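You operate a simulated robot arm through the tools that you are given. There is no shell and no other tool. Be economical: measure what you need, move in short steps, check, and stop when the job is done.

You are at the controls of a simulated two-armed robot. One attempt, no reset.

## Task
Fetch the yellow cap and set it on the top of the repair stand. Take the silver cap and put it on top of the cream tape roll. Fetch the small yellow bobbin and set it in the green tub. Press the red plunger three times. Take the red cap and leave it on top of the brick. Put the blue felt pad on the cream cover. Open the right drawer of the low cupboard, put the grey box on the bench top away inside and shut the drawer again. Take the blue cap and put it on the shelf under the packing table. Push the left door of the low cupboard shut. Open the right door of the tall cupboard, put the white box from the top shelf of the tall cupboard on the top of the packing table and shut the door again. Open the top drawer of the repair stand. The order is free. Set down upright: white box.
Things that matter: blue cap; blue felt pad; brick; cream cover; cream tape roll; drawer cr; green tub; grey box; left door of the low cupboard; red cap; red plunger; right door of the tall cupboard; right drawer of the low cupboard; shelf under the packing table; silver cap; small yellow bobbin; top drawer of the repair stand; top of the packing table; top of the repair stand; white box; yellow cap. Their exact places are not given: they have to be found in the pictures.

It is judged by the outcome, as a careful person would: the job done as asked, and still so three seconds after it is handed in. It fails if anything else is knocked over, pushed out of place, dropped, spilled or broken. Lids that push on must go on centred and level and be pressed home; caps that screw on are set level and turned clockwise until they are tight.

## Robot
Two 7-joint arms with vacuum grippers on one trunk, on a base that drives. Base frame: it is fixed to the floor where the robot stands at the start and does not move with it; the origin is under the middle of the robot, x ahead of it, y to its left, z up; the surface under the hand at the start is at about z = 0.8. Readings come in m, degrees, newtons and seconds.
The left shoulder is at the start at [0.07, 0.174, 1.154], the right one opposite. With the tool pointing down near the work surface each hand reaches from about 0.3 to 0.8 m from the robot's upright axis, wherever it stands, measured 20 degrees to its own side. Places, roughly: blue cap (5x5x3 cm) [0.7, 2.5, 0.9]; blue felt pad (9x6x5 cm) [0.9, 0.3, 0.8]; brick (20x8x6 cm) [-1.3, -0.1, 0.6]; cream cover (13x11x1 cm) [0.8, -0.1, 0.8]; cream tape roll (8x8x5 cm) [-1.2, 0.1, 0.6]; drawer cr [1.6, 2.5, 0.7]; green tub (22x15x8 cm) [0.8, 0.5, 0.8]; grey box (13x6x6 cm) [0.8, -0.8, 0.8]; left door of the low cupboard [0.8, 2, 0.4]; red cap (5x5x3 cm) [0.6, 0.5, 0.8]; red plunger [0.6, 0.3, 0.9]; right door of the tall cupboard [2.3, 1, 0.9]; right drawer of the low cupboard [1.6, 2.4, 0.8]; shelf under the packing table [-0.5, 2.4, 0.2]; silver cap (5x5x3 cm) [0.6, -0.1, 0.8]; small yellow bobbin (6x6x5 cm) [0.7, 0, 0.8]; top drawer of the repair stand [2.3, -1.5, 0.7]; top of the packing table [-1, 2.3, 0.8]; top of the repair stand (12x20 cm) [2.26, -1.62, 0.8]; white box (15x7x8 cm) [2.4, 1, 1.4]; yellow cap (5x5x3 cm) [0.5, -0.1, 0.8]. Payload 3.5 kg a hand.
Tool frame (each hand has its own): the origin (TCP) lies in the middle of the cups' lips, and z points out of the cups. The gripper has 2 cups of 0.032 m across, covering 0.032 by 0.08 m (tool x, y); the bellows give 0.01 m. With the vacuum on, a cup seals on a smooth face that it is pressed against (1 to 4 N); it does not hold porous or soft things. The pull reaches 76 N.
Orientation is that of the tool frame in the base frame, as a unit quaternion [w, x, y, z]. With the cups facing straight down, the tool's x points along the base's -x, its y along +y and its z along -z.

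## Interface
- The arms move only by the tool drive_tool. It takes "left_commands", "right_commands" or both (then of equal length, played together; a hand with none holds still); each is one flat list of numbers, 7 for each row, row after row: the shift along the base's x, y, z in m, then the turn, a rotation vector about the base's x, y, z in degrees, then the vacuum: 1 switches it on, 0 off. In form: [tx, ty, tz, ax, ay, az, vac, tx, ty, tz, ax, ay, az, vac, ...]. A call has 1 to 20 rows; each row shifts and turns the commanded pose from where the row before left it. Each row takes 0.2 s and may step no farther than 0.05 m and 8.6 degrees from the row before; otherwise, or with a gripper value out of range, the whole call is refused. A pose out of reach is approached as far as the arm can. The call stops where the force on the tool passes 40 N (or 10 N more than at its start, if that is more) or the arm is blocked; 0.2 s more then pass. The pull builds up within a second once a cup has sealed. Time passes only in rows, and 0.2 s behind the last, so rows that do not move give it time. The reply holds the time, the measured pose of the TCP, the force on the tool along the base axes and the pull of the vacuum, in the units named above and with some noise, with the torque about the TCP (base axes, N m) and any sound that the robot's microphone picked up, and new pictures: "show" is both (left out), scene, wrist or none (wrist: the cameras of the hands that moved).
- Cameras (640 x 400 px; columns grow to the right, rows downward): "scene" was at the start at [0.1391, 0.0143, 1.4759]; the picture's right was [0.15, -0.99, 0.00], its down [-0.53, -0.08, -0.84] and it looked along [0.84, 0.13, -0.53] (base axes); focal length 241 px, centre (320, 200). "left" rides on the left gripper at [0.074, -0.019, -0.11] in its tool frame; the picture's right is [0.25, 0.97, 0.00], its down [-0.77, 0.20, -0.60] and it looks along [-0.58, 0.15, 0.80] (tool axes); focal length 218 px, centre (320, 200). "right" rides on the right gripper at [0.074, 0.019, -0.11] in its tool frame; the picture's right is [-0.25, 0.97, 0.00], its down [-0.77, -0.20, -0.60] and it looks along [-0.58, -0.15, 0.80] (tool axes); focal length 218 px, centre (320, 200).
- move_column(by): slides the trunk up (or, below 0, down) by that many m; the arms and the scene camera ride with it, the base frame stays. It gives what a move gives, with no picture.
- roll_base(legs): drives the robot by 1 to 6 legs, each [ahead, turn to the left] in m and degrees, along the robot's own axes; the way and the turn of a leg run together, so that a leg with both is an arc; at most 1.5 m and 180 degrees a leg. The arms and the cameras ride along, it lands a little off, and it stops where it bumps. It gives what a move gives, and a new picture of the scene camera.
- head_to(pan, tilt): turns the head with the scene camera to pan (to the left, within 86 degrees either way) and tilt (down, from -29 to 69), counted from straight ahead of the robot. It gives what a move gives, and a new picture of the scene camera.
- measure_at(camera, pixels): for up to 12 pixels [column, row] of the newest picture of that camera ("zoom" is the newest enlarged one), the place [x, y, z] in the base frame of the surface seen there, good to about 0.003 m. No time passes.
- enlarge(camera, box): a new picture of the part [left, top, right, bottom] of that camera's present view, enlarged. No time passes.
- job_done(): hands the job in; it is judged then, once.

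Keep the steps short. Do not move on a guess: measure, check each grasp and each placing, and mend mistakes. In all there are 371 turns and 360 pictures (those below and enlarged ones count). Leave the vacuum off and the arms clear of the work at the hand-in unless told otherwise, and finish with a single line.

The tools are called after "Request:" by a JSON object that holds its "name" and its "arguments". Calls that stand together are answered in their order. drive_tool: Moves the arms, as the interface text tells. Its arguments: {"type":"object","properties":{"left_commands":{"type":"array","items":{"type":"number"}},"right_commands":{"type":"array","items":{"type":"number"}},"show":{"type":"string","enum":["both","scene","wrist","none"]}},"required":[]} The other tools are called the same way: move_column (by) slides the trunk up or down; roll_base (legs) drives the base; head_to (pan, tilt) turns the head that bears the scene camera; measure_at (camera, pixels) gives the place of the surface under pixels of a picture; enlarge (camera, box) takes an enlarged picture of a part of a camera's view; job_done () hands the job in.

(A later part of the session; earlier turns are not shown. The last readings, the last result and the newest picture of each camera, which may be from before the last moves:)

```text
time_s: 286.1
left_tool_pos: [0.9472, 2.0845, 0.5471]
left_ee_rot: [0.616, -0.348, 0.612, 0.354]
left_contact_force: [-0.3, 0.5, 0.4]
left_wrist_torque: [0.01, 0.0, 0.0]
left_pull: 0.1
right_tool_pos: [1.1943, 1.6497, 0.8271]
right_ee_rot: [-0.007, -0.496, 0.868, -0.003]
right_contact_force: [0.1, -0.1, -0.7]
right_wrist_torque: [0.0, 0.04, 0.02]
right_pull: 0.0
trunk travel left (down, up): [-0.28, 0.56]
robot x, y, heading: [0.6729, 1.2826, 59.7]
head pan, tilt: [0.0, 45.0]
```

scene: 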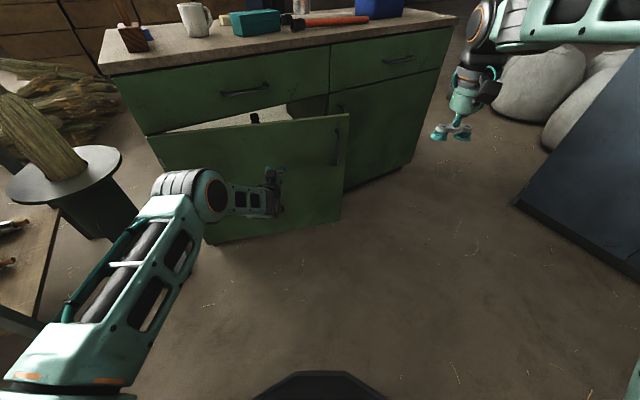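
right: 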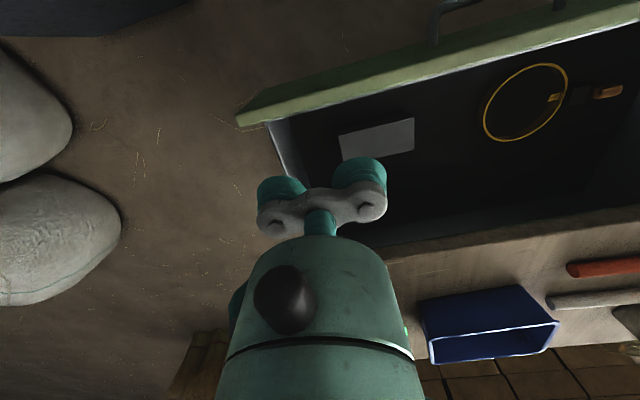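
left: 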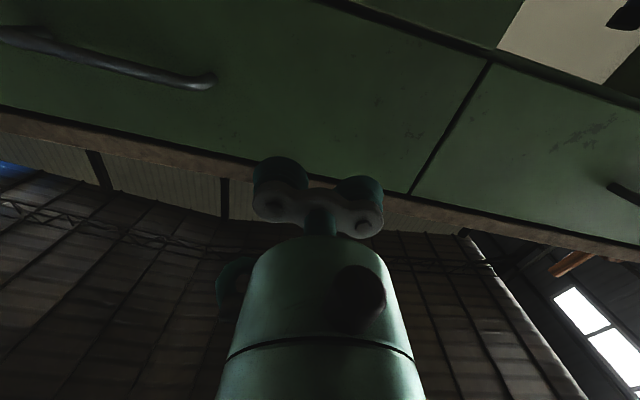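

Request:
{"name": "roll_base", "arguments": {"legs": [[0.18, 0]]}}

Request:
{"name": "drive_tool", "arguments": {"left_commands": [0.01, 0.018, 0, 0, 0, 0, 0, 0.005, 0.008, 0, 0, 0, 0, 0, 0.003, 0.006, 0, 0, 0, 0, 0, 0.003, 0.006, 0, 0, 0, 0, 0], "show": "scene"}}

```text
time_s: 287.6
left_tool_pos: [1.0387, 2.2412, 0.546]
left_ee_rot: [0.616, -0.347, 0.612, 0.355]
left_contact_force: [0.2, 0.3, -1.0]
left_wrist_torque: [-0.04, 0.01, -0.03]
left_pull: 0.1
right_tool_pos: [1.2857, 1.8049, 0.8257]
right_ee_rot: [-0.007, -0.496, 0.868, -0.003]
right_contact_force: [1.0, 0.2, 0.1]
right_wrist_torque: [-0.06, 0.02, -0.01]
right_pull: 0.1
trunk travel left (down, up): [-0.28, 0.56]
robot x, y, heading: [0.7636, 1.4403, 60.0]
head pan, tilt: [0.0, 45.0]
```

scene: 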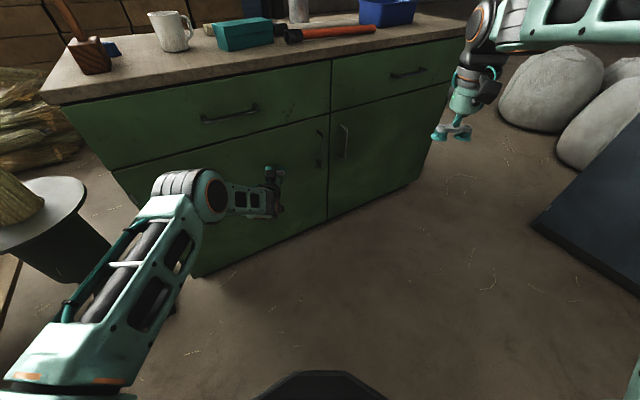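

```text
time_s: 288.4
left_tool_pos: [1.0574, 2.2659, 0.545]
left_ee_rot: [0.615, -0.346, 0.615, 0.351]
left_contact_force: [-5.5, -19.8, 3.5]
left_wrist_torque: [-0.06, 0.1, 0.92]
left_pull: 0.1
right_tool_pos: [1.2849, 1.8006, 0.8287]
right_ee_rot: [-0.006, -0.497, 0.867, -0.003]
right_contact_force: [-0.4, 0.2, 1.6]
right_wrist_torque: [0.0, -0.03, 0.02]
right_pull: 0.1
trunk travel left (down, up): [-0.28, 0.56]
robot x, y, heading: [0.7585, 1.4414, 59.8]
head pan, tilt: [0.0, 45.0]
stopped in row 3 (left hand): the force on the tool passed its limit at 53 N (the readings are from after the stop); the commanded pose is now the measured one
```

scene: 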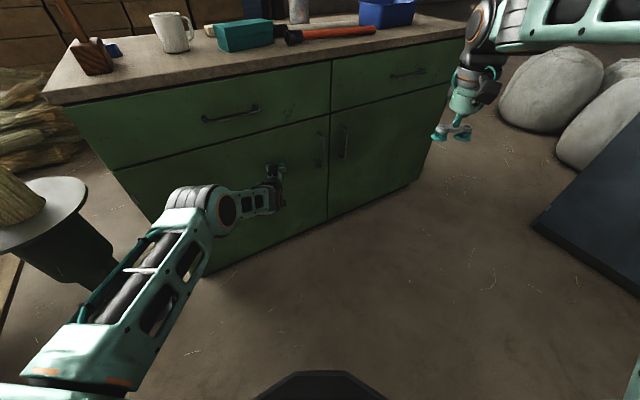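

Request:
{"name": "measure_at", "arguments": {"camera": "scene", "pixels": [[310, 170], [315, 200], [160, 180], [345, 180], [240, 240], [250, 80], [115, 52]]}}

Request:
{"name": "drive_tool", "arguments": {"left_commands": [-0.015, -0.03, 0, 0, 0, 0, 0, -0.015, -0.03, 0, 0, 0, 0, 0, -0.02, -0.03, 0, 0, 0, 0, 0], "show": "none"}}

Request:
{"name": "roll_base", "arguments": {"legs": [[-0.15, 0]]}}

```text
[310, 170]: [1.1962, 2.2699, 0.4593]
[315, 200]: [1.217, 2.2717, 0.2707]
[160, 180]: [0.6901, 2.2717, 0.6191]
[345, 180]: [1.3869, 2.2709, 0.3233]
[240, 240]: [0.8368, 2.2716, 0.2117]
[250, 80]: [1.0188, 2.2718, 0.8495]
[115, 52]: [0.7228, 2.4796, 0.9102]
```

```text
time_s: 289.2
left_tool_pos: [1.0065, 2.1776, 0.5444]
left_ee_rot: [0.614, -0.347, 0.614, 0.353]
left_contact_force: [0.4, -0.4, 0.7]
left_wrist_torque: [0.01, 0.01, -0.02]
left_pull: 0.1
right_tool_pos: [1.2841, 1.803, 0.8281]
right_ee_rot: [-0.006, -0.496, 0.868, -0.002]
right_contact_force: [0.0, -0.2, 0.3]
right_wrist_torque: [0.02, 0.0, 0.02]
right_pull: 0.1
trunk travel left (down, up): [-0.28, 0.56]
robot x, y, heading: [0.7595, 1.441, 60.2]
head pan, tilt: [0.0, 45.0]
```

```text
time_s: 290.6
left_tool_pos: [0.9304, 2.0476, 0.5446]
left_ee_rot: [0.614, -0.348, 0.614, 0.352]
left_contact_force: [0.8, -1.1, 0.5]
left_wrist_torque: [0.05, -0.02, -0.05]
left_pull: 0.1
right_tool_pos: [1.2095, 1.6734, 0.8283]
right_ee_rot: [-0.006, -0.497, 0.868, -0.002]
right_contact_force: [-0.4, -0.6, -0.2]
right_wrist_torque: [0.02, -0.03, 0.04]
right_pull: 0.1
trunk travel left (down, up): [-0.28, 0.56]
robot x, y, heading: [0.6848, 1.3096, 59.8]
head pan, tilt: [0.0, 45.0]
```

scene: 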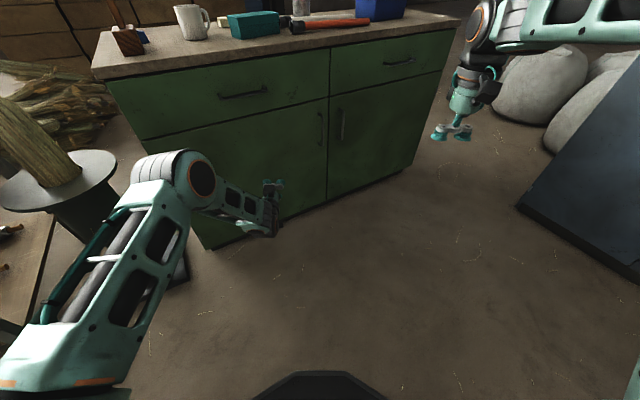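

Door is flush shut (y≈2.27). Now I return the left tool to facing down by the reverse of the good path.

Request:
{"name": "drive_tool", "arguments": {"left_commands": [-0.01, -0.0173, 0.004, -7.08, 4.09, 0, 0, -0.01, -0.0173, 0.004, -7.08, 4.09, 0, 0, -0.01, -0.0173, 0.004, -7.08, 4.09, 0, 0, -0.01, -0.0173, 0.004, -7.08, 4.09, 0, 0, -0.01, -0.0173, 0.004, -7.08, 4.09, 0, 0, -0.01, -0.0173, 0.004, -7.08, 4.09, 0, 0, -0.01, -0.0173, 0.004, -7.08, 4.09, 0, 0, -0.01, -0.0173, 0.004, -7.08, 4.09, 0, 0, -0.01, -0.0173, 0.004, -7.08, 4.09, 0, 0, -0.01, -0.0173, 0.004, -7.08, 4.09, 0, 0, -0.01, -0.0173, 0.004, -7.08, 4.09, 0, 0], "show": "scene"}}

Request:
{"name": "move_column", "arguments": {"by": 0.43}}

```text
time_s: 293.0
left_tool_pos: [0.8208, 1.8574, 0.5865]
left_ee_rot: [0.003, -0.497, 0.868, -0.005]
left_contact_force: [-0.4, 0.1, 1.2]
left_wrist_torque: [0.02, -0.05, 0.01]
left_pull: 0.1
right_tool_pos: [1.2083, 1.6731, 0.8278]
right_ee_rot: [-0.007, -0.497, 0.868, -0.003]
right_contact_force: [-0.2, 1.0, -0.1]
right_wrist_torque: [-0.02, -0.01, -0.01]
right_pull: 0.1
trunk travel left (down, up): [-0.28, 0.56]
robot x, y, heading: [0.6851, 1.3134, 59.6]
head pan, tilt: [0.0, 45.0]
```

scene: 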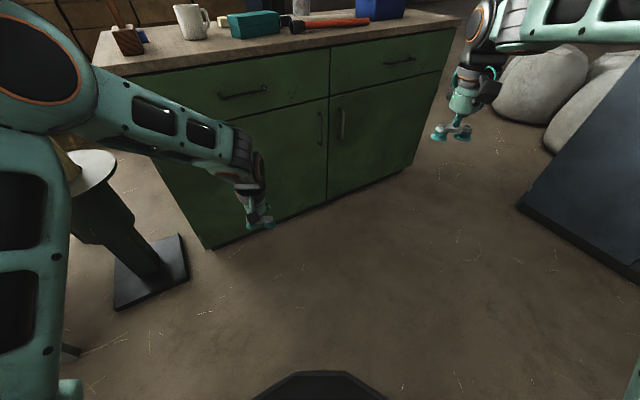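

```text
refused: 0.43 is not a number from -0.4 to 0.4
```

Excellent: left arm natural again. Raise the trunk.

Request:
{"name": "move_column", "arguments": {"by": 0.4}}

Request:
{"name": "drive_tool", "arguments": {"left_commands": [0, 0, 0.04, 0, 0, 0, 0, 0, 0, 0.04, 0, 0, 0, 0, 0, 0, 0.04, 0, 0, 0, 0, 0, 0, 0.04, 0, 0, 0, 0, 0, 0, 0.04, 0, 0, 0, 0], "right_commands": [-0.02, 0.01, 0, 0, 0, 0, 0, -0.02, 0.01, 0, 0, 0, 0, 0, -0.02, 0.01, 0, 0, 0, 0, 0, -0.02, 0.01, 0, 0, 0, 0, 0, -0.02, 0.01, 0, 0, 0, 0, 0], "show": "none"}}

Request:
{"name": "head_to", "arguments": {"pan": 15, "tilt": 40}}

```text
time_s: 296.8
left_tool_pos: [0.8209, 1.8584, 0.9862]
left_ee_rot: [0.005, -0.498, 0.867, -0.005]
left_contact_force: [0.1, 1.1, -0.3]
left_wrist_torque: [0.01, -0.02, -0.02]
left_pull: 0.1
right_tool_pos: [1.2097, 1.6727, 1.2284]
right_ee_rot: [-0.008, -0.496, 0.868, -0.003]
right_contact_force: [-1.1, 0.3, 0.8]
right_wrist_torque: [0.03, -0.02, 0.04]
right_pull: 0.0
trunk travel left (down, up): [-0.68, 0.16]
robot x, y, heading: [0.6863, 1.3132, 60.1]
head pan, tilt: [0.0, 45.0]
```

```text
time_s: 298.0
left_tool_pos: [0.8187, 1.8582, 1.1876]
left_ee_rot: [0.004, -0.498, 0.867, -0.004]
left_contact_force: [-0.1, 0.0, 0.1]
left_wrist_torque: [0.03, 0.02, 0.0]
left_pull: 0.1
right_tool_pos: [1.1081, 1.7223, 1.2279]
right_ee_rot: [-0.006, -0.496, 0.868, -0.004]
right_contact_force: [0.0, 0.3, 0.4]
right_wrist_torque: [-0.03, -0.05, -0.02]
right_pull: 0.1
trunk travel left (down, up): [-0.68, 0.16]
robot x, y, heading: [0.6832, 1.3053, 60.0]
head pan, tilt: [0.0, 45.0]
```

```text
time_s: 298.8
left_tool_pos: [0.8207, 1.8588, 1.1847]
left_ee_rot: [0.005, -0.497, 0.867, -0.005]
left_contact_force: [-0.7, 0.2, -0.3]
left_wrist_torque: [-0.02, 0.0, 0.01]
left_pull: 0.0
right_tool_pos: [1.1083, 1.7256, 1.2276]
right_ee_rot: [-0.007, -0.497, 0.868, -0.003]
right_contact_force: [-0.2, -0.2, 0.6]
right_wrist_torque: [-0.02, 0.0, 0.04]
right_pull: 0.2
trunk travel left (down, up): [-0.68, 0.16]
robot x, y, heading: [0.6836, 1.3098, 60.0]
head pan, tilt: [15.0, 40.0]
```

scene: 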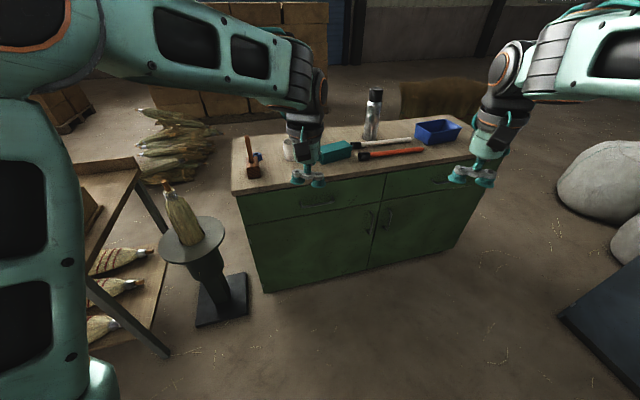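

Request:
{"name": "measure_at", "arguments": {"camera": "scene", "pixels": [[166, 186], [256, 158], [250, 138], [290, 150], [190, 225], [254, 172]]}}

Request:
{"name": "roll_base", "arguments": {"legs": [[0, 12], [0.46, 0], [0, 18]]}}

Request:
{"name": "head_to", "arguments": {"pan": 10, "tilt": 45}}

```text
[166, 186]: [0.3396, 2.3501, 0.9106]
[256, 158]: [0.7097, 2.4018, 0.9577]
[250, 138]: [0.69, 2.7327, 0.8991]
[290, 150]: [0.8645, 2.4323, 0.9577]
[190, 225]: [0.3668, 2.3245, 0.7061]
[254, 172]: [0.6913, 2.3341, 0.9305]
```

```text
time_s: 303.3
left_tool_pos: [0.6737, 2.2874, 1.187]
left_ee_rot: [0.004, -0.704, 0.71, -0.003]
left_contact_force: [0.5, -0.3, -0.6]
left_wrist_torque: [-0.01, 0.01, -0.01]
left_pull: 0.2
right_tool_pos: [0.992, 2.3153, 1.2269]
right_ee_rot: [-0.006, -0.704, 0.711, -0.004]
right_contact_force: [0.1, -1.1, 0.6]
right_wrist_torque: [0.03, 0.0, 0.03]
right_pull: 0.1
trunk travel left (down, up): [-0.68, 0.16]
robot x, y, heading: [0.8308, 1.7438, 89.4]
head pan, tilt: [15.0, 40.0]
```

scene: 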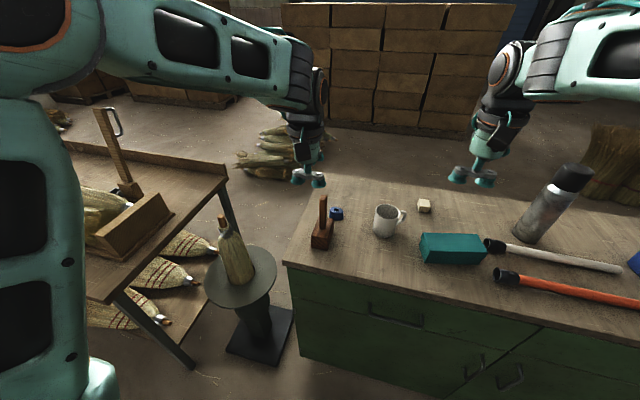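

```text
time_s: 304.0
left_tool_pos: [0.673, 2.2886, 1.1866]
left_ee_rot: [0.006, -0.704, 0.71, -0.002]
left_contact_force: [-0.2, 1.1, 0.9]
left_wrist_torque: [0.02, -0.02, -0.03]
left_pull: 0.1
right_tool_pos: [0.991, 2.3154, 1.2277]
right_ee_rot: [-0.006, -0.703, 0.711, -0.005]
right_contact_force: [-0.3, -0.3, -1.3]
right_wrist_torque: [0.0, -0.02, 0.0]
right_pull: 0.0
trunk travel left (down, up): [-0.68, 0.16]
robot x, y, heading: [0.8287, 1.7477, 89.8]
head pan, tilt: [10.0, 45.0]
```

scene: 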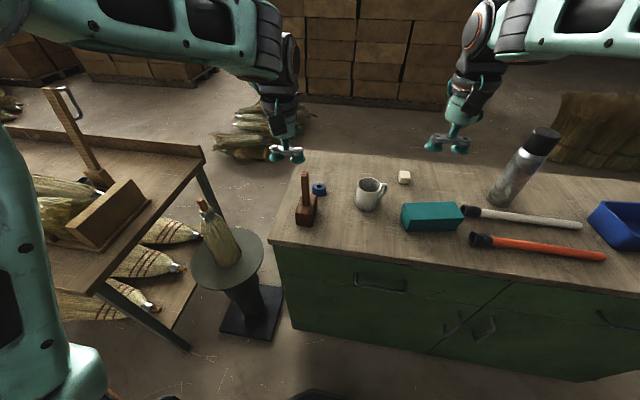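

Request:
{"name": "enlarge", "arguments": {"camera": "scene", "box": [285, 160, 365, 230]}}

```text
5.71 times, centred on (325, 195) of scene
```

zoom: 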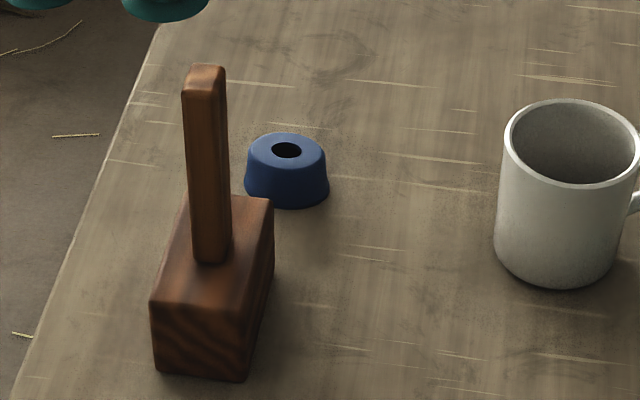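

Request:
{"name": "measure_at", "arguments": {"camera": "zoom", "pixels": [[255, 152], [322, 155], [287, 136], [287, 172], [270, 150], [287, 152], [205, 70], [205, 250], [255, 205], [165, 300], [235, 300], [510, 150]]}}

```text
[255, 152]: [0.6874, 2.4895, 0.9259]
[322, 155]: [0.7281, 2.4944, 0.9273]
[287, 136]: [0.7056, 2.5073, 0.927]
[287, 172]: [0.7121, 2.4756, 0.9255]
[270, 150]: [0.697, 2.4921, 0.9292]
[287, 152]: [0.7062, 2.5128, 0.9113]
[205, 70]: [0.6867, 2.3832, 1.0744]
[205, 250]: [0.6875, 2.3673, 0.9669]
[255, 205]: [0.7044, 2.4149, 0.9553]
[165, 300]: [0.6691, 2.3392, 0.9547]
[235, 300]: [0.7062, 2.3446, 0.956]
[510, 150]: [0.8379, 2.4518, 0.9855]
```

Blue cap centre ≈ (0.7085, 2.492), top 0.927; the mallet handle (to z 1.07) stands just before it. I yaw the left hand 30° so its camera clears the mallet, pass above and look.

Request:
{"name": "drive_tool", "arguments": {"left_commands": [0.0112, 0.0431, 0, 0, 0, 6, 0, 0.0112, 0.0431, 0, 0, 0, 6, 0, 0.0112, 0.0431, 0, 0, 0, 6, 0, 0.0112, 0.0431, 0, 0, 0, 6, 0, 0.0112, 0.0431, 0, 0, 0, 6, 0, 0, 0, -0.04, 0, 0, 0, 0, 0, 0, -0.04, 0, 0, 0, 0], "show": "both"}}

```text
time_s: 305.6
left_tool_pos: [0.7583, 2.4617, 1.1133]
left_ee_rot: [-0.004, 0.864, -0.503, 0.004]
left_contact_force: [-0.4, -0.1, -0.3]
left_wrist_torque: [-0.03, -0.03, 0.02]
left_pull: 0.0
left hand out of reach, approached as far as the arm can: row 5
right_tool_pos: [0.9886, 2.318, 1.2258]
right_ee_rot: [-0.006, -0.704, 0.711, -0.008]
right_contact_force: [0.1, -0.9, -0.1]
right_wrist_torque: [-0.05, -0.02, 0.04]
right_pull: 0.0
trunk travel left (down, up): [-0.68, 0.16]
robot x, y, heading: [0.8276, 1.7474, 89.9]
head pan, tilt: [10.0, 45.0]
```

scene: 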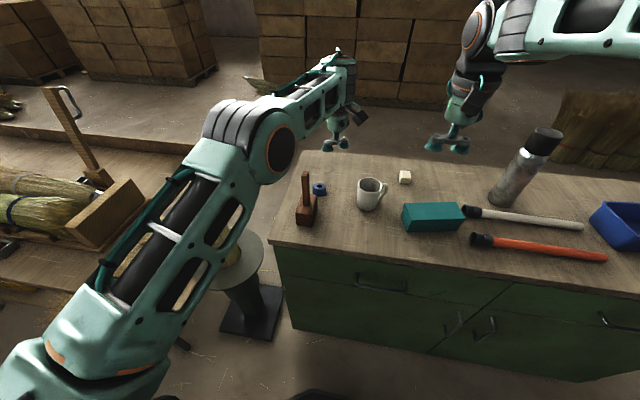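
left: 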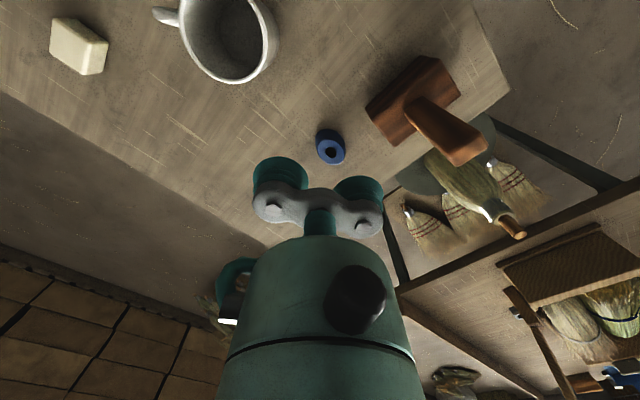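

Request:
{"name": "roll_base", "arguments": {"legs": [[0.07, 0]]}}

Request:
{"name": "enlarge", "arguments": {"camera": "left", "box": [250, 80, 450, 200]}}

```text
time_s: 306.6
left_tool_pos: [0.7632, 2.5145, 1.129]
left_ee_rot: [-0.013, 0.863, -0.505, -0.003]
left_contact_force: [0.6, -0.6, 2.3]
left_wrist_torque: [0.08, 0.0, -0.02]
left_pull: 0.1
right_tool_pos: [0.9925, 2.3697, 1.2369]
right_ee_rot: [0.0, -0.703, 0.711, 0.002]
right_contact_force: [-0.6, -0.6, 1.5]
right_wrist_torque: [0.03, 0.0, 0.0]
right_pull: 0.1
trunk travel left (down, up): [-0.68, 0.16]
robot x, y, heading: [0.8288, 1.8138, 89.6]
head pan, tilt: [10.0, 45.0]
```

scene: 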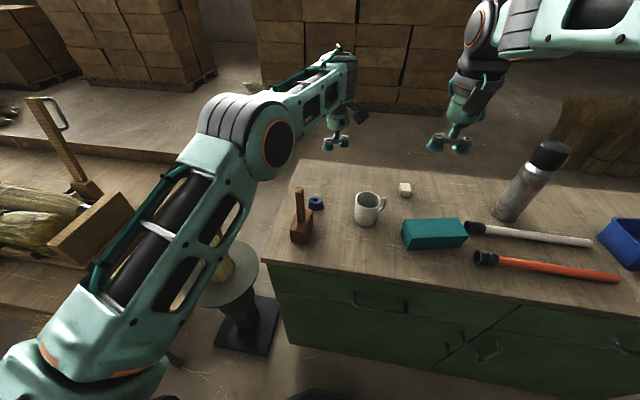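

```text
3.20 times, centred on (350, 140) of left
```

zoom: 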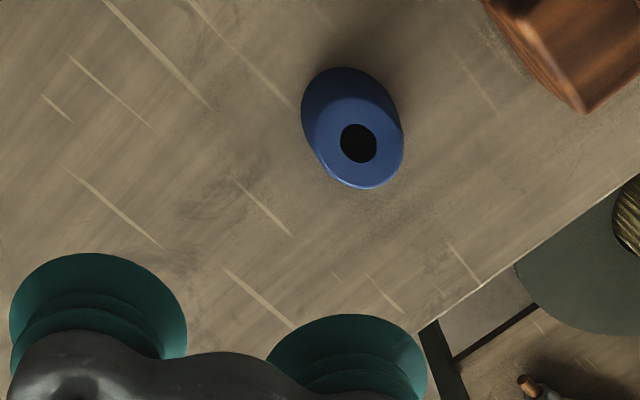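

Request:
{"name": "drive_tool", "arguments": {"left_commands": [0, 0, 0, 0, 0, 0, 0, 0, 0, 0, 0, 0, 0, 0, 0, 0, 0, 0, 0, 0, 0], "show": "wrist"}}

Request:
{"name": "head_to", "arguments": {"pan": 30, "tilt": 65}}

```text
time_s: 307.4
left_tool_pos: [0.7628, 2.5265, 1.1205]
left_ee_rot: [-0.009, 0.863, -0.505, -0.001]
left_contact_force: [-0.6, -0.8, 0.1]
left_wrist_torque: [0.0, -0.03, 0.0]
left_pull: 0.1
right_tool_pos: [0.9918, 2.3805, 1.2308]
right_ee_rot: [-0.004, -0.702, 0.712, -0.003]
right_contact_force: [0.3, -0.1, -0.1]
right_wrist_torque: [-0.04, 0.03, 0.01]
right_pull: 0.0
trunk travel left (down, up): [-0.68, 0.16]
robot x, y, heading: [0.8314, 1.8138, 89.8]
head pan, tilt: [10.0, 45.0]
```

left: 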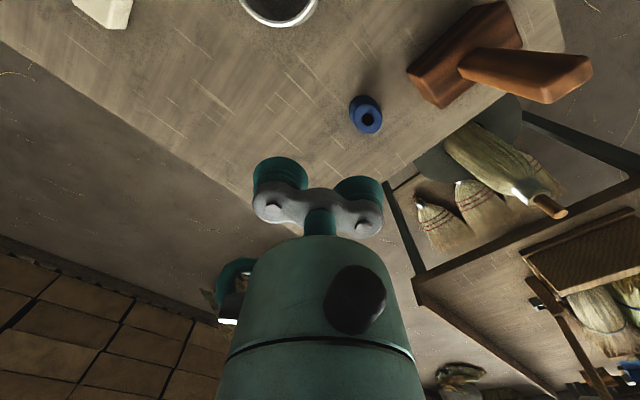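

```text
time_s: 308.2
left_tool_pos: [0.7628, 2.5246, 1.1218]
left_ee_rot: [-0.008, 0.863, -0.505, -0.001]
left_contact_force: [0.1, 1.1, 0.1]
left_wrist_torque: [0.0, -0.03, 0.04]
left_pull: 0.0
right_tool_pos: [0.9928, 2.3801, 1.2314]
right_ee_rot: [-0.005, -0.704, 0.711, -0.002]
right_contact_force: [0.1, 0.2, -0.4]
right_wrist_torque: [-0.01, -0.04, 0.01]
right_pull: 0.2
trunk travel left (down, up): [-0.68, 0.16]
robot x, y, heading: [0.8284, 1.8167, 89.7]
head pan, tilt: [30.0, 65.0]
```

scene: 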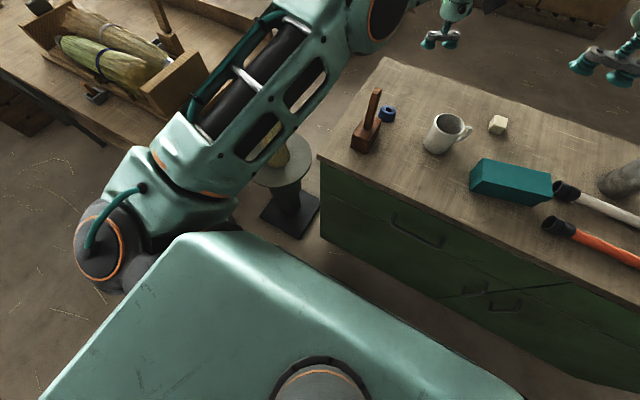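

Request:
{"name": "enlarge", "arguments": {"camera": "left", "box": [330, 80, 400, 150]}}

```text
5.71 times, centred on (365, 115) of left
```

zoom: 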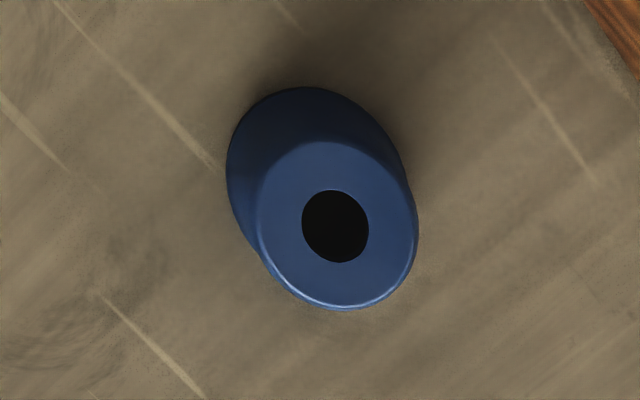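

Request:
{"name": "measure_at", "arguments": {"camera": "zoom", "pixels": [[262, 225], [410, 225], [335, 150], [338, 300], [290, 200], [385, 250], [295, 255], [380, 200]]}}

```text
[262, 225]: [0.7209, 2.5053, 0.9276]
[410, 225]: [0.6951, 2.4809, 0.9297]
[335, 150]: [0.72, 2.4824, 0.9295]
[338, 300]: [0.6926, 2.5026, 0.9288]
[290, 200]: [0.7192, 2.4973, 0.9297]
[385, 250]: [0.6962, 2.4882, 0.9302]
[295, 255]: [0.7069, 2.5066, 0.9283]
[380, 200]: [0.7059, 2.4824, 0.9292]
```

Cap centre (0.7075, 2.4935). Align and lower the +y cup onto it.

Request:
{"name": "drive_tool", "arguments": {"left_commands": [-0.0172, -0.01, -0.02, 0, 0, 0, 1, -0.0172, -0.0095, -0.03, 0, 0, 0, 1, 0, 0, -0.04, 0, 0, 0, 1, 0, 0, -0.04, 0, 0, 0, 1, 0, 0, -0.035, 0, 0, 0, 1], "show": "both"}}

```text
time_s: 309.4
left_tool_pos: [0.728, 2.5058, 0.956]
left_ee_rot: [-0.008, 0.863, -0.505, 0.0]
left_contact_force: [1.2, 0.9, -0.1]
left_wrist_torque: [0.0, -0.02, 0.0]
left_pull: 0.0
right_tool_pos: [0.9912, 2.3798, 1.2313]
right_ee_rot: [-0.004, -0.703, 0.711, -0.004]
right_contact_force: [0.3, 0.4, 0.6]
right_wrist_torque: [0.02, -0.03, 0.01]
right_pull: 0.1
trunk travel left (down, up): [-0.68, 0.16]
robot x, y, heading: [0.8352, 1.8132, 89.8]
head pan, tilt: [30.0, 65.0]
```

scene: 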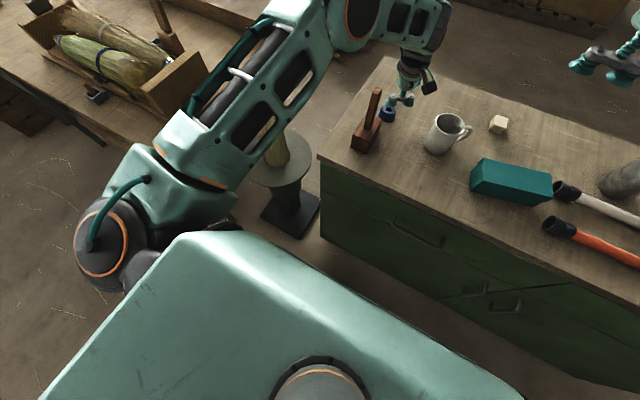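
left: 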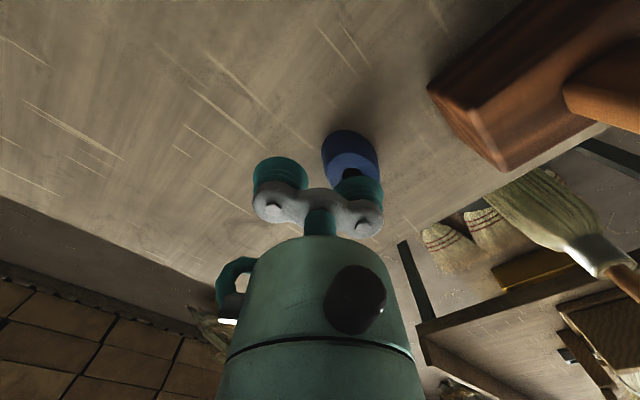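

Request:
{"name": "drive_tool", "arguments": {"left_commands": [0, 0, -0.018, 0, 0, 0, 1, 0, 0, -0.008, 0, 0, 0, 1, 0, 0, -0.004, 0, 0, 0, 1, 0, 0, -0.002, 0, 0, 0, 1, 0, 0, 0, 0, 0, 0, 1, 0, 0, 0, 0, 0, 0, 1, 0, 0, 0, 0, 0, 0, 1], "show": "wrist"}}

```text
time_s: 311.0
left_tool_pos: [0.729, 2.504, 0.9268]
left_ee_rot: [-0.01, 0.863, -0.505, -0.001]
left_contact_force: [0.1, 10.6, 26.9]
left_wrist_torque: [-0.85, 1.01, -0.08]
left_pull: 37.6
right_tool_pos: [0.9924, 2.3783, 1.2326]
right_ee_rot: [-0.003, -0.703, 0.711, -0.002]
right_contact_force: [-0.5, 0.0, 0.4]
right_wrist_torque: [-0.04, 0.0, -0.01]
right_pull: 0.1
trunk travel left (down, up): [-0.68, 0.16]
robot x, y, heading: [0.8267, 1.8125, 89.4]
head pan, tilt: [30.0, 65.0]
```

left: 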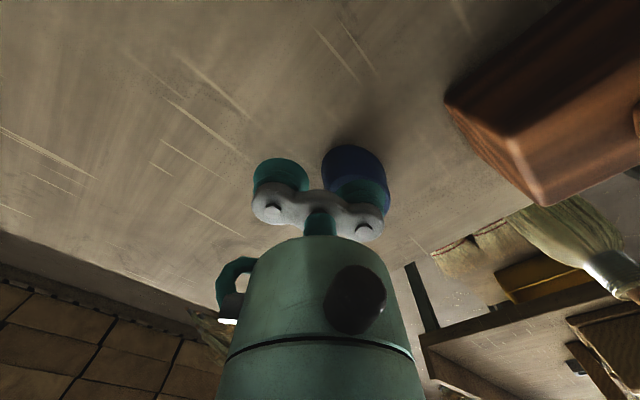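

Sealed. Lift straight up above the mallet, then retract and yaw back.

Request:
{"name": "drive_tool", "arguments": {"left_commands": [0, 0, 0.01, 0, 0, 0, 1, 0, 0, 0.04, 0, 0, 0, 1, 0, 0, 0.045, 0, 0, 0, 1, 0, 0, 0.045, 0, 0, 0, 1, 0, 0, 0.045, 0, 0, 0, 1, 0, 0, 0.045, 0, 0, 0, 1, 0, 0, 0.03, 0, 0, 0, 1, 0, -0.04, 0, 0, 0, -6, 1, 0, -0.04, 0, 0, 0, -6, 1, 0, -0.04, 0, 0, 0, -6, 1, 0, -0.04, 0, 0, 0, -6, 1, 0, -0.04, 0, 0, 0, -6, 1], "show": "scene"}}

```text
time_s: 313.6
left_tool_pos: [0.7283, 2.3023, 1.1867]
left_ee_rot: [0.01, -0.703, 0.711, -0.002]
left_contact_force: [-0.2, -0.6, -0.4]
left_wrist_torque: [0.04, 0.94, -0.01]
left_pull: 37.7
right_tool_pos: [0.9915, 2.3774, 1.2324]
right_ee_rot: [-0.003, -0.703, 0.711, -0.002]
right_contact_force: [0.0, -0.2, -0.5]
right_wrist_torque: [0.04, -0.03, -0.01]
right_pull: 0.0
trunk travel left (down, up): [-0.68, 0.16]
robot x, y, heading: [0.8322, 1.8146, 89.8]
head pan, tilt: [30.0, 65.0]
```

scene: 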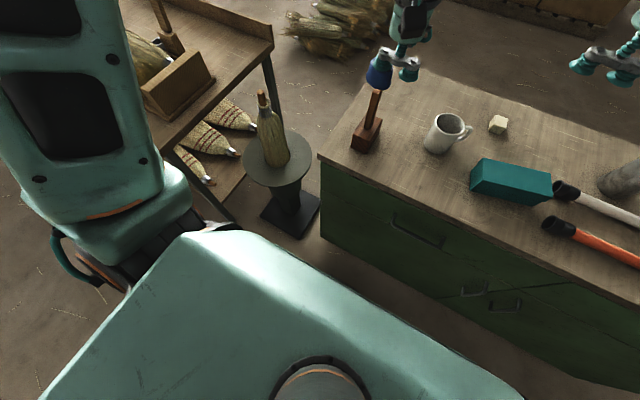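

Request:
{"name": "roll_base", "arguments": {"legs": [[-0.5, 0], [0, 90], [1.2, 0], [0, -90]]}}

Request:
{"name": "head_to", "arguments": {"pan": 0, "tilt": 35}}

```text
time_s: 330.0
left_tool_pos: [-0.4802, 1.8223, 1.1859]
left_ee_rot: [0.008, -0.699, 0.715, -0.002]
left_contact_force: [0.0, 0.2, -0.1]
left_wrist_torque: [0.02, 0.93, 0.0]
left_pull: 37.4
right_tool_pos: [-0.2146, 1.8931, 1.2313]
right_ee_rot: [-0.003, -0.699, 0.715, -0.003]
right_contact_force: [0.1, -0.7, 0.0]
right_wrist_torque: [0.01, 0.03, -0.01]
right_pull: 0.0
trunk travel left (down, up): [-0.68, 0.16]
robot x, y, heading: [-0.3865, 1.3318, 88.7]
head pan, tilt: [30.0, 65.0]
```

scene: 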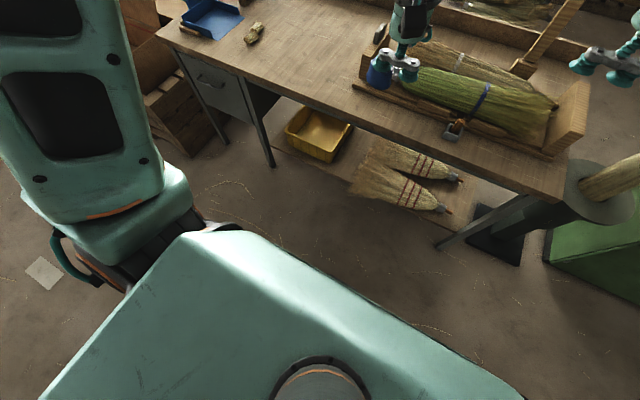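

```text
time_s: 330.9
left_tool_pos: [-0.4809, 1.8222, 1.1862]
left_ee_rot: [0.008, -0.699, 0.715, -0.003]
left_contact_force: [0.4, 0.1, -0.8]
left_wrist_torque: [0.02, 0.93, 0.0]
left_pull: 37.6
right_tool_pos: [-0.2143, 1.8924, 1.2303]
right_ee_rot: [-0.003, -0.699, 0.716, -0.002]
right_contact_force: [-0.1, -0.2, 0.0]
right_wrist_torque: [0.03, 0.02, 0.03]
right_pull: 0.0
trunk travel left (down, up): [-0.68, 0.16]
robot x, y, heading: [-0.3844, 1.3316, 88.5]
head pan, tilt: [0.0, 35.0]
```

scene: 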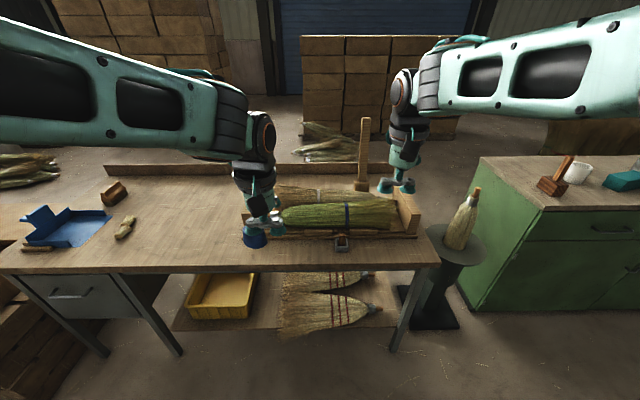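

Request:
{"name": "measure_at", "arguments": {"camera": "scene", "pixels": [[200, 265], [430, 265], [10, 262], [268, 290], [268, 322], [225, 318], [190, 325], [370, 322], [245, 310], [320, 310], [160, 200], [265, 275]]}}

Request:
{"name": "enlarge", "arguments": {"camera": "scene", "box": [140, 240, 440, 370]}}

```text
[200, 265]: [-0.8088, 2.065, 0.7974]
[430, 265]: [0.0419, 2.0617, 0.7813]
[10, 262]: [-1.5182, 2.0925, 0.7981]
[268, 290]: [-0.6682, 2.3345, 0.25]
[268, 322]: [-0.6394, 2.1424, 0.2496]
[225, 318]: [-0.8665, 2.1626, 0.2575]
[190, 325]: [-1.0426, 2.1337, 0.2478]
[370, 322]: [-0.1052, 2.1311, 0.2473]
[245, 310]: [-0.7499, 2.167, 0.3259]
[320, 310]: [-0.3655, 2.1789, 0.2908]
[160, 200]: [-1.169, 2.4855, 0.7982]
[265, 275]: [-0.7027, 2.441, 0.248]
```

```text
2.13 times, centred on (290, 305) of scene
```

zoom: 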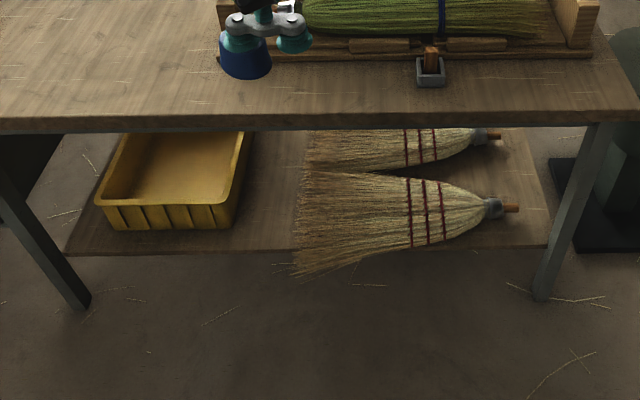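

Shelf top z≈0.249, front edge y≈2.12; a free strip lies at x≈−0.645 between the yellow bin and brooms. I draw the right hand aside, and yaw the left hand 90° so it is narrow in x.

Request:
{"name": "drive_tool", "arguments": {"left_commands": [-0.015, 0, 0, 0, 0, 8.18, 1, -0.015, 0, 0, 0, 0, 8.18, 1, -0.015, 0, 0, 0, 0, 8.18, 1, -0.015, 0, 0, 0, 0, 8.18, 1, -0.015, 0, 0, 0, 0, 8.18, 1, -0.015, 0, 0, 0, 0, 8.18, 1, -0.015, 0, 0, 0, 0, 8.18, 1, -0.015, 0, 0, 0, 0, 8.18, 1, -0.015, 0, 0, 0, 0, 8.18, 1, -0.015, 0, 0, 0, 0, 8.18, 1, -0.015, 0, 0, 0, 0, 8.18, 1], "right_commands": [0.023, -0.019, 0, 0, 0, 0, 0, 0.023, -0.019, 0, 0, 0, 0, 0, 0.023, -0.019, 0, 0, 0, 0, 0, 0.023, -0.019, 0, 0, 0, 0, 0, 0.023, -0.019, 0, 0, 0, 0, 0, 0.023, -0.019, 0, 0, 0, 0, 0, 0.023, -0.019, 0, 0, 0, 0, 0, 0.023, -0.019, 0, 0, 0, 0, 0, 0.023, -0.019, 0, 0, 0, 0, 0, 0.023, -0.019, 0, 0, 0, 0, 0, 0.023, -0.019, 0, 0, 0, 0, 0], "show": "scene"}}

```text
time_s: 333.3
left_tool_pos: [-0.6449, 1.8231, 1.1853]
left_ee_rot: [-0.009, 1.0, -0.012, -0.005]
left_contact_force: [0.0, 0.3, -1.3]
left_wrist_torque: [-0.92, 0.02, 0.03]
left_pull: 37.5
right_tool_pos: [0.0396, 1.6839, 1.233]
right_ee_rot: [-0.004, -0.698, 0.716, -0.003]
right_contact_force: [0.0, 0.0, 0.1]
right_wrist_torque: [0.01, -0.05, -0.05]
right_pull: 0.1
trunk travel left (down, up): [-0.68, 0.16]
robot x, y, heading: [-0.3855, 1.3325, 89.1]
head pan, tilt: [0.0, 35.0]
```

scene: 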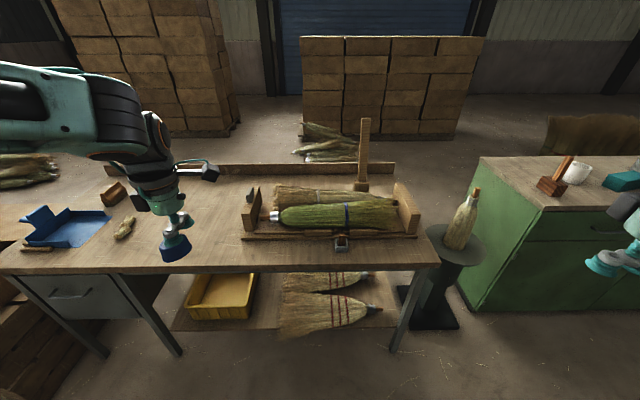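

Request:
{"name": "move_column", "arguments": {"by": -0.4}}

Request:
{"name": "move_column", "arguments": {"by": -0.22}}

Request:
{"name": "drive_tool", "arguments": {"left_commands": [0, 0, -0.04, 0, 0, 0, 1, 0, 0, -0.04, 0, 0, 0, 1, 0, 0, -0.04, 0, 0, 0, 1, 0, 0, -0.04, 0, 0, 0, 1, 0, 0, -0.04, 0, 0, 0, 1, 0, 0, -0.035, 0, 0, 0, 1], "show": "scene"}}

```text
time_s: 337.1
left_tool_pos: [-0.6455, 1.8215, 0.7855]
left_ee_rot: [-0.009, 1.0, -0.013, -0.005]
left_contact_force: [0.2, -0.1, -0.4]
left_wrist_torque: [-0.93, 0.02, 0.0]
left_pull: 37.4
right_tool_pos: [0.0404, 1.6831, 0.8321]
right_ee_rot: [-0.004, -0.698, 0.717, -0.003]
right_contact_force: [-0.3, 0.2, -0.6]
right_wrist_torque: [0.01, -0.02, 0.0]
right_pull: 0.1
trunk travel left (down, up): [-0.28, 0.56]
robot x, y, heading: [-0.3868, 1.3336, 88.6]
head pan, tilt: [0.0, 35.0]
```

```text
time_s: 339.5
left_tool_pos: [-0.6455, 1.8219, 0.5655]
left_ee_rot: [-0.009, 1.0, -0.013, -0.005]
left_contact_force: [0.5, 0.3, -0.3]
left_wrist_torque: [-0.95, 0.03, 0.02]
left_pull: 37.9
right_tool_pos: [0.0402, 1.6827, 0.6116]
right_ee_rot: [-0.004, -0.698, 0.716, -0.003]
right_contact_force: [-0.3, -0.1, 0.4]
right_wrist_torque: [-0.03, 0.03, -0.02]
right_pull: 0.0
trunk travel left (down, up): [-0.06, 0.78]
robot x, y, heading: [-0.3854, 1.3329, 88.8]
head pan, tilt: [0.0, 35.0]
```

```text
time_s: 340.9
left_tool_pos: [-0.644, 1.8211, 0.3305]
left_ee_rot: [-0.007, 1.0, -0.012, -0.005]
left_contact_force: [0.8, -0.4, 0.0]
left_wrist_torque: [-0.92, 0.04, -0.01]
left_pull: 38.0
right_tool_pos: [0.0396, 1.6835, 0.6125]
right_ee_rot: [-0.004, -0.698, 0.716, -0.001]
right_contact_force: [-0.2, -0.2, -0.3]
right_wrist_torque: [-0.03, 0.0, 0.02]
right_pull: 0.1
trunk travel left (down, up): [-0.06, 0.78]
robot x, y, heading: [-0.3853, 1.3323, 88.5]
head pan, tilt: [0.0, 35.0]
```

scene: 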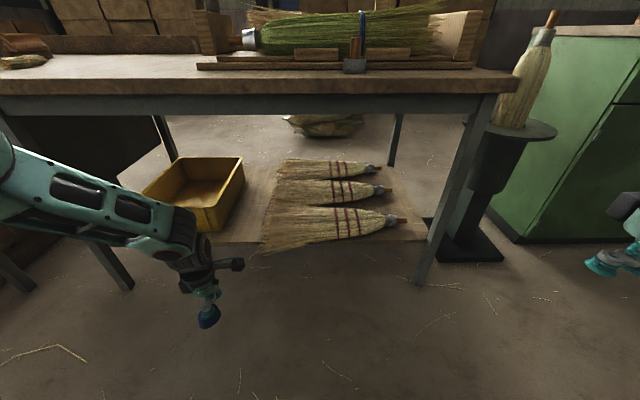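

Request:
{"name": "enlarge", "arguments": {"camera": "scene", "box": [130, 130, 430, 290]}}

Request:
{"name": "measure_at", "arguments": {"camera": "scene", "pixels": [[250, 220], [250, 240], [225, 240], [265, 235], [240, 200], [222, 225], [262, 180], [300, 245], [210, 110], [410, 225], [425, 235], [240, 165]]}}

```text
2.13 times, centred on (280, 210) of scene
```

zoom: 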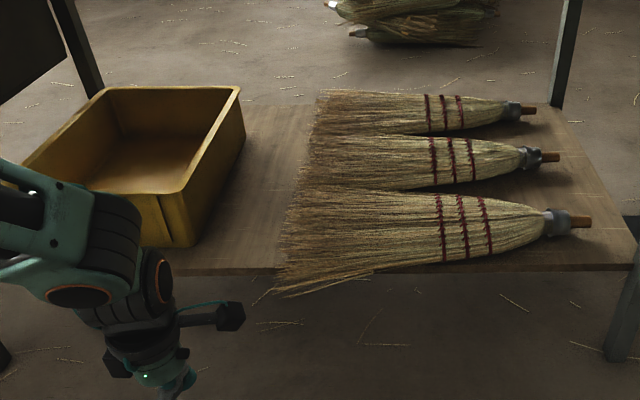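

```text
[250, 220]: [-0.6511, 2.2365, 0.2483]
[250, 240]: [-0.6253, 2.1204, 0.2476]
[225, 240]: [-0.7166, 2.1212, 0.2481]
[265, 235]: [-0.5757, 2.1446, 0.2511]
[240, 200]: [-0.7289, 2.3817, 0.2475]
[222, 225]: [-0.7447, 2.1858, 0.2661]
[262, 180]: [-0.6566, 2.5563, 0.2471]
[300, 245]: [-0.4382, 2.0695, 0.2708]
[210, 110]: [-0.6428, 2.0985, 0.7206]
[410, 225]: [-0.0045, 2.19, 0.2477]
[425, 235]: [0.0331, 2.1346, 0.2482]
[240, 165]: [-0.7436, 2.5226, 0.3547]
```

Request:
{"name": "measure_at", "arguments": {"camera": "scene", "pixels": [[120, 275], [60, 190], [30, 175], [150, 210], [180, 240]]}}

Request:
{"name": "roll_base", "arguments": {"legs": [[0, 1.2], [0.2, 0]]}}

```text
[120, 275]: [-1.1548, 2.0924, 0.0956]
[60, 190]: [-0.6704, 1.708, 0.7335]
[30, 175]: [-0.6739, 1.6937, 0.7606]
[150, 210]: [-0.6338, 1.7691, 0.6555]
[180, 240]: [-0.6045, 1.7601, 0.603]
```

```text
time_s: 342.8
left_tool_pos: [-0.6543, 2.0159, 0.3303]
left_ee_rot: [-0.008, 1.0, -0.002, -0.005]
left_contact_force: [-1.0, -0.8, 0.0]
left_wrist_torque: [-0.9, 0.0, 0.0]
left_pull: 37.6
right_tool_pos: [0.0326, 1.8939, 0.6112]
right_ee_rot: [-0.004, -0.705, 0.709, -0.003]
right_contact_force: [0.0, 0.5, -0.4]
right_wrist_torque: [-0.01, 0.01, 0.02]
right_pull: 0.0
trunk travel left (down, up): [-0.06, 0.78]
robot x, y, heading: [-0.3826, 1.5332, 90.4]
head pan, tilt: [0.0, 35.0]
```

scene: 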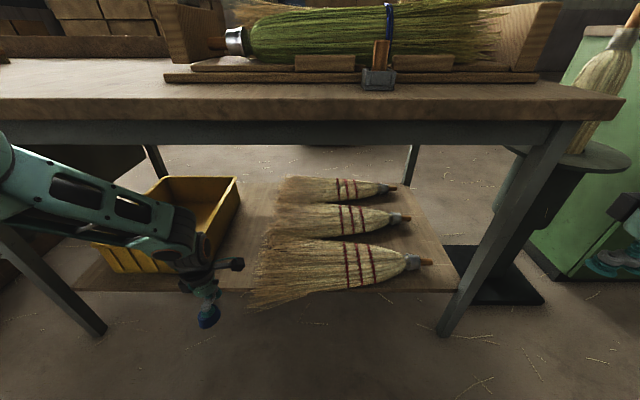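

Request:
{"name": "measure_at", "arguments": {"camera": "scene", "pixels": [[190, 215], [165, 208], [140, 198], [100, 178], [60, 163], [20, 150], [8, 140], [200, 240], [300, 135], [300, 122]]}}

```text
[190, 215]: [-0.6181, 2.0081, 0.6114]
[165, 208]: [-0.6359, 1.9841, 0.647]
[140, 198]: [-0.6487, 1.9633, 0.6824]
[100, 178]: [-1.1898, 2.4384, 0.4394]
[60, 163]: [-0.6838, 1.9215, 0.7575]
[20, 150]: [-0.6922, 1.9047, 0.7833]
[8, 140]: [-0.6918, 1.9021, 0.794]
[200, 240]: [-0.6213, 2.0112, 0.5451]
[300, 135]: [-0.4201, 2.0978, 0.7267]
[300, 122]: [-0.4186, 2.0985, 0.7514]
```

The forearm is steep and would near the table apron, so I'll place the cap just inside the shelf's front edge: turn the hand back (−110°) and lower the trunk a little.

Request:
{"name": "drive_tool", "arguments": {"left_commands": [0.002, 0, 0.004, 0, 0, -7.86, 1, 0.002, 0, 0.004, 0, 0, -7.86, 1, 0.002, 0, 0.004, 0, 0, -7.86, 1, 0.002, 0, 0.004, 0, 0, -7.86, 1, 0.002, 0, 0.004, 0, 0, -7.86, 1, 0.002, 0, 0.004, 0, 0, -7.86, 1, 0, 0, 0.004, 0, 0, -7.86, 1, 0, 0, 0.004, 0, 0, -7.86, 1, 0, 0, 0.004, 0, 0, -7.86, 1, 0, 0, 0.004, 0, 0, -7.86, 1, 0, 0, 0.004, 0, 0, -7.86, 1, 0, 0, 0.004, 0, 0, -7.86, 1, 0, 0, 0, 0, 0, -7.86, 1, 0, 0, 0, 0, 0, -7.86, 1], "show": "none"}}

Request:
{"name": "move_column", "arguments": {"by": -0.05}}

Request:
{"name": "head_to", "arguments": {"pan": 10, "tilt": 35}}

```text
time_s: 345.8
left_tool_pos: [-0.6428, 2.016, 0.3782]
left_ee_rot: [0.008, -0.571, 0.821, -0.003]
left_contact_force: [-0.3, -0.4, -0.4]
left_wrist_torque: [0.33, 0.86, 0.01]
left_pull: 37.8
right_tool_pos: [0.0327, 1.8937, 0.6121]
right_ee_rot: [-0.004, -0.706, 0.708, -0.003]
right_contact_force: [-0.4, 0.1, -0.1]
right_wrist_torque: [0.04, -0.01, 0.0]
right_pull: 0.0
trunk travel left (down, up): [-0.06, 0.78]
robot x, y, heading: [-0.3869, 1.5381, 90.0]
head pan, tilt: [0.0, 35.0]
```

```text
time_s: 346.7
left_tool_pos: [-0.6434, 2.0157, 0.3276]
left_ee_rot: [0.008, -0.572, 0.82, -0.003]
left_contact_force: [0.5, -0.1, -0.2]
left_wrist_torque: [0.37, 0.86, 0.01]
left_pull: 37.9
right_tool_pos: [0.0325, 1.8941, 0.5629]
right_ee_rot: [-0.005, -0.706, 0.708, -0.002]
right_contact_force: [0.4, -0.6, -0.3]
right_wrist_torque: [0.01, -0.04, 0.04]
right_pull: 0.0
trunk travel left (down, up): [-0.01, 0.83]
robot x, y, heading: [-0.3818, 1.532, 90.2]
head pan, tilt: [0.0, 35.0]
```

```text
time_s: 347.5
left_tool_pos: [-0.6432, 2.0172, 0.3286]
left_ee_rot: [0.008, -0.573, 0.82, -0.003]
left_contact_force: [-0.2, -1.0, 0.1]
left_wrist_torque: [0.34, 0.88, -0.02]
left_pull: 38.0
right_tool_pos: [0.0305, 1.894, 0.5633]
right_ee_rot: [-0.003, -0.706, 0.708, -0.003]
right_contact_force: [-0.3, -0.2, -0.2]
right_wrist_torque: [0.0, 0.0, 0.0]
right_pull: 0.1
trunk travel left (down, up): [-0.01, 0.83]
robot x, y, heading: [-0.3854, 1.5368, 90.5]
head pan, tilt: [10.0, 35.0]
```

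scene: 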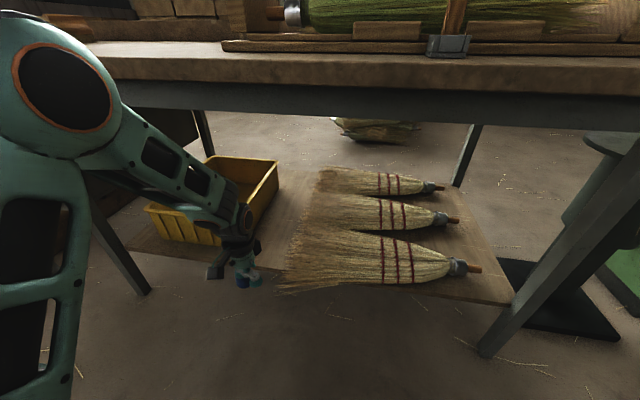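

Request:
{"name": "measure_at", "arguments": {"camera": "scene", "pixels": [[60, 60], [110, 80], [118, 110], [150, 130], [180, 155], [215, 185], [240, 215], [30, 30], [75, 30]]}}

```text
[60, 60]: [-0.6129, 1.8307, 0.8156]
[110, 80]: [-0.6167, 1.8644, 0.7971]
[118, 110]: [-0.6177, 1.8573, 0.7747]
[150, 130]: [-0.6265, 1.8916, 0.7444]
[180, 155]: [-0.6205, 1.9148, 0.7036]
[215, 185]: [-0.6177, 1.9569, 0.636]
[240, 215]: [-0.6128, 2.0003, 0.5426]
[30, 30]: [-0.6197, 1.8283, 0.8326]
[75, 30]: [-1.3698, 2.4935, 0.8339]
```

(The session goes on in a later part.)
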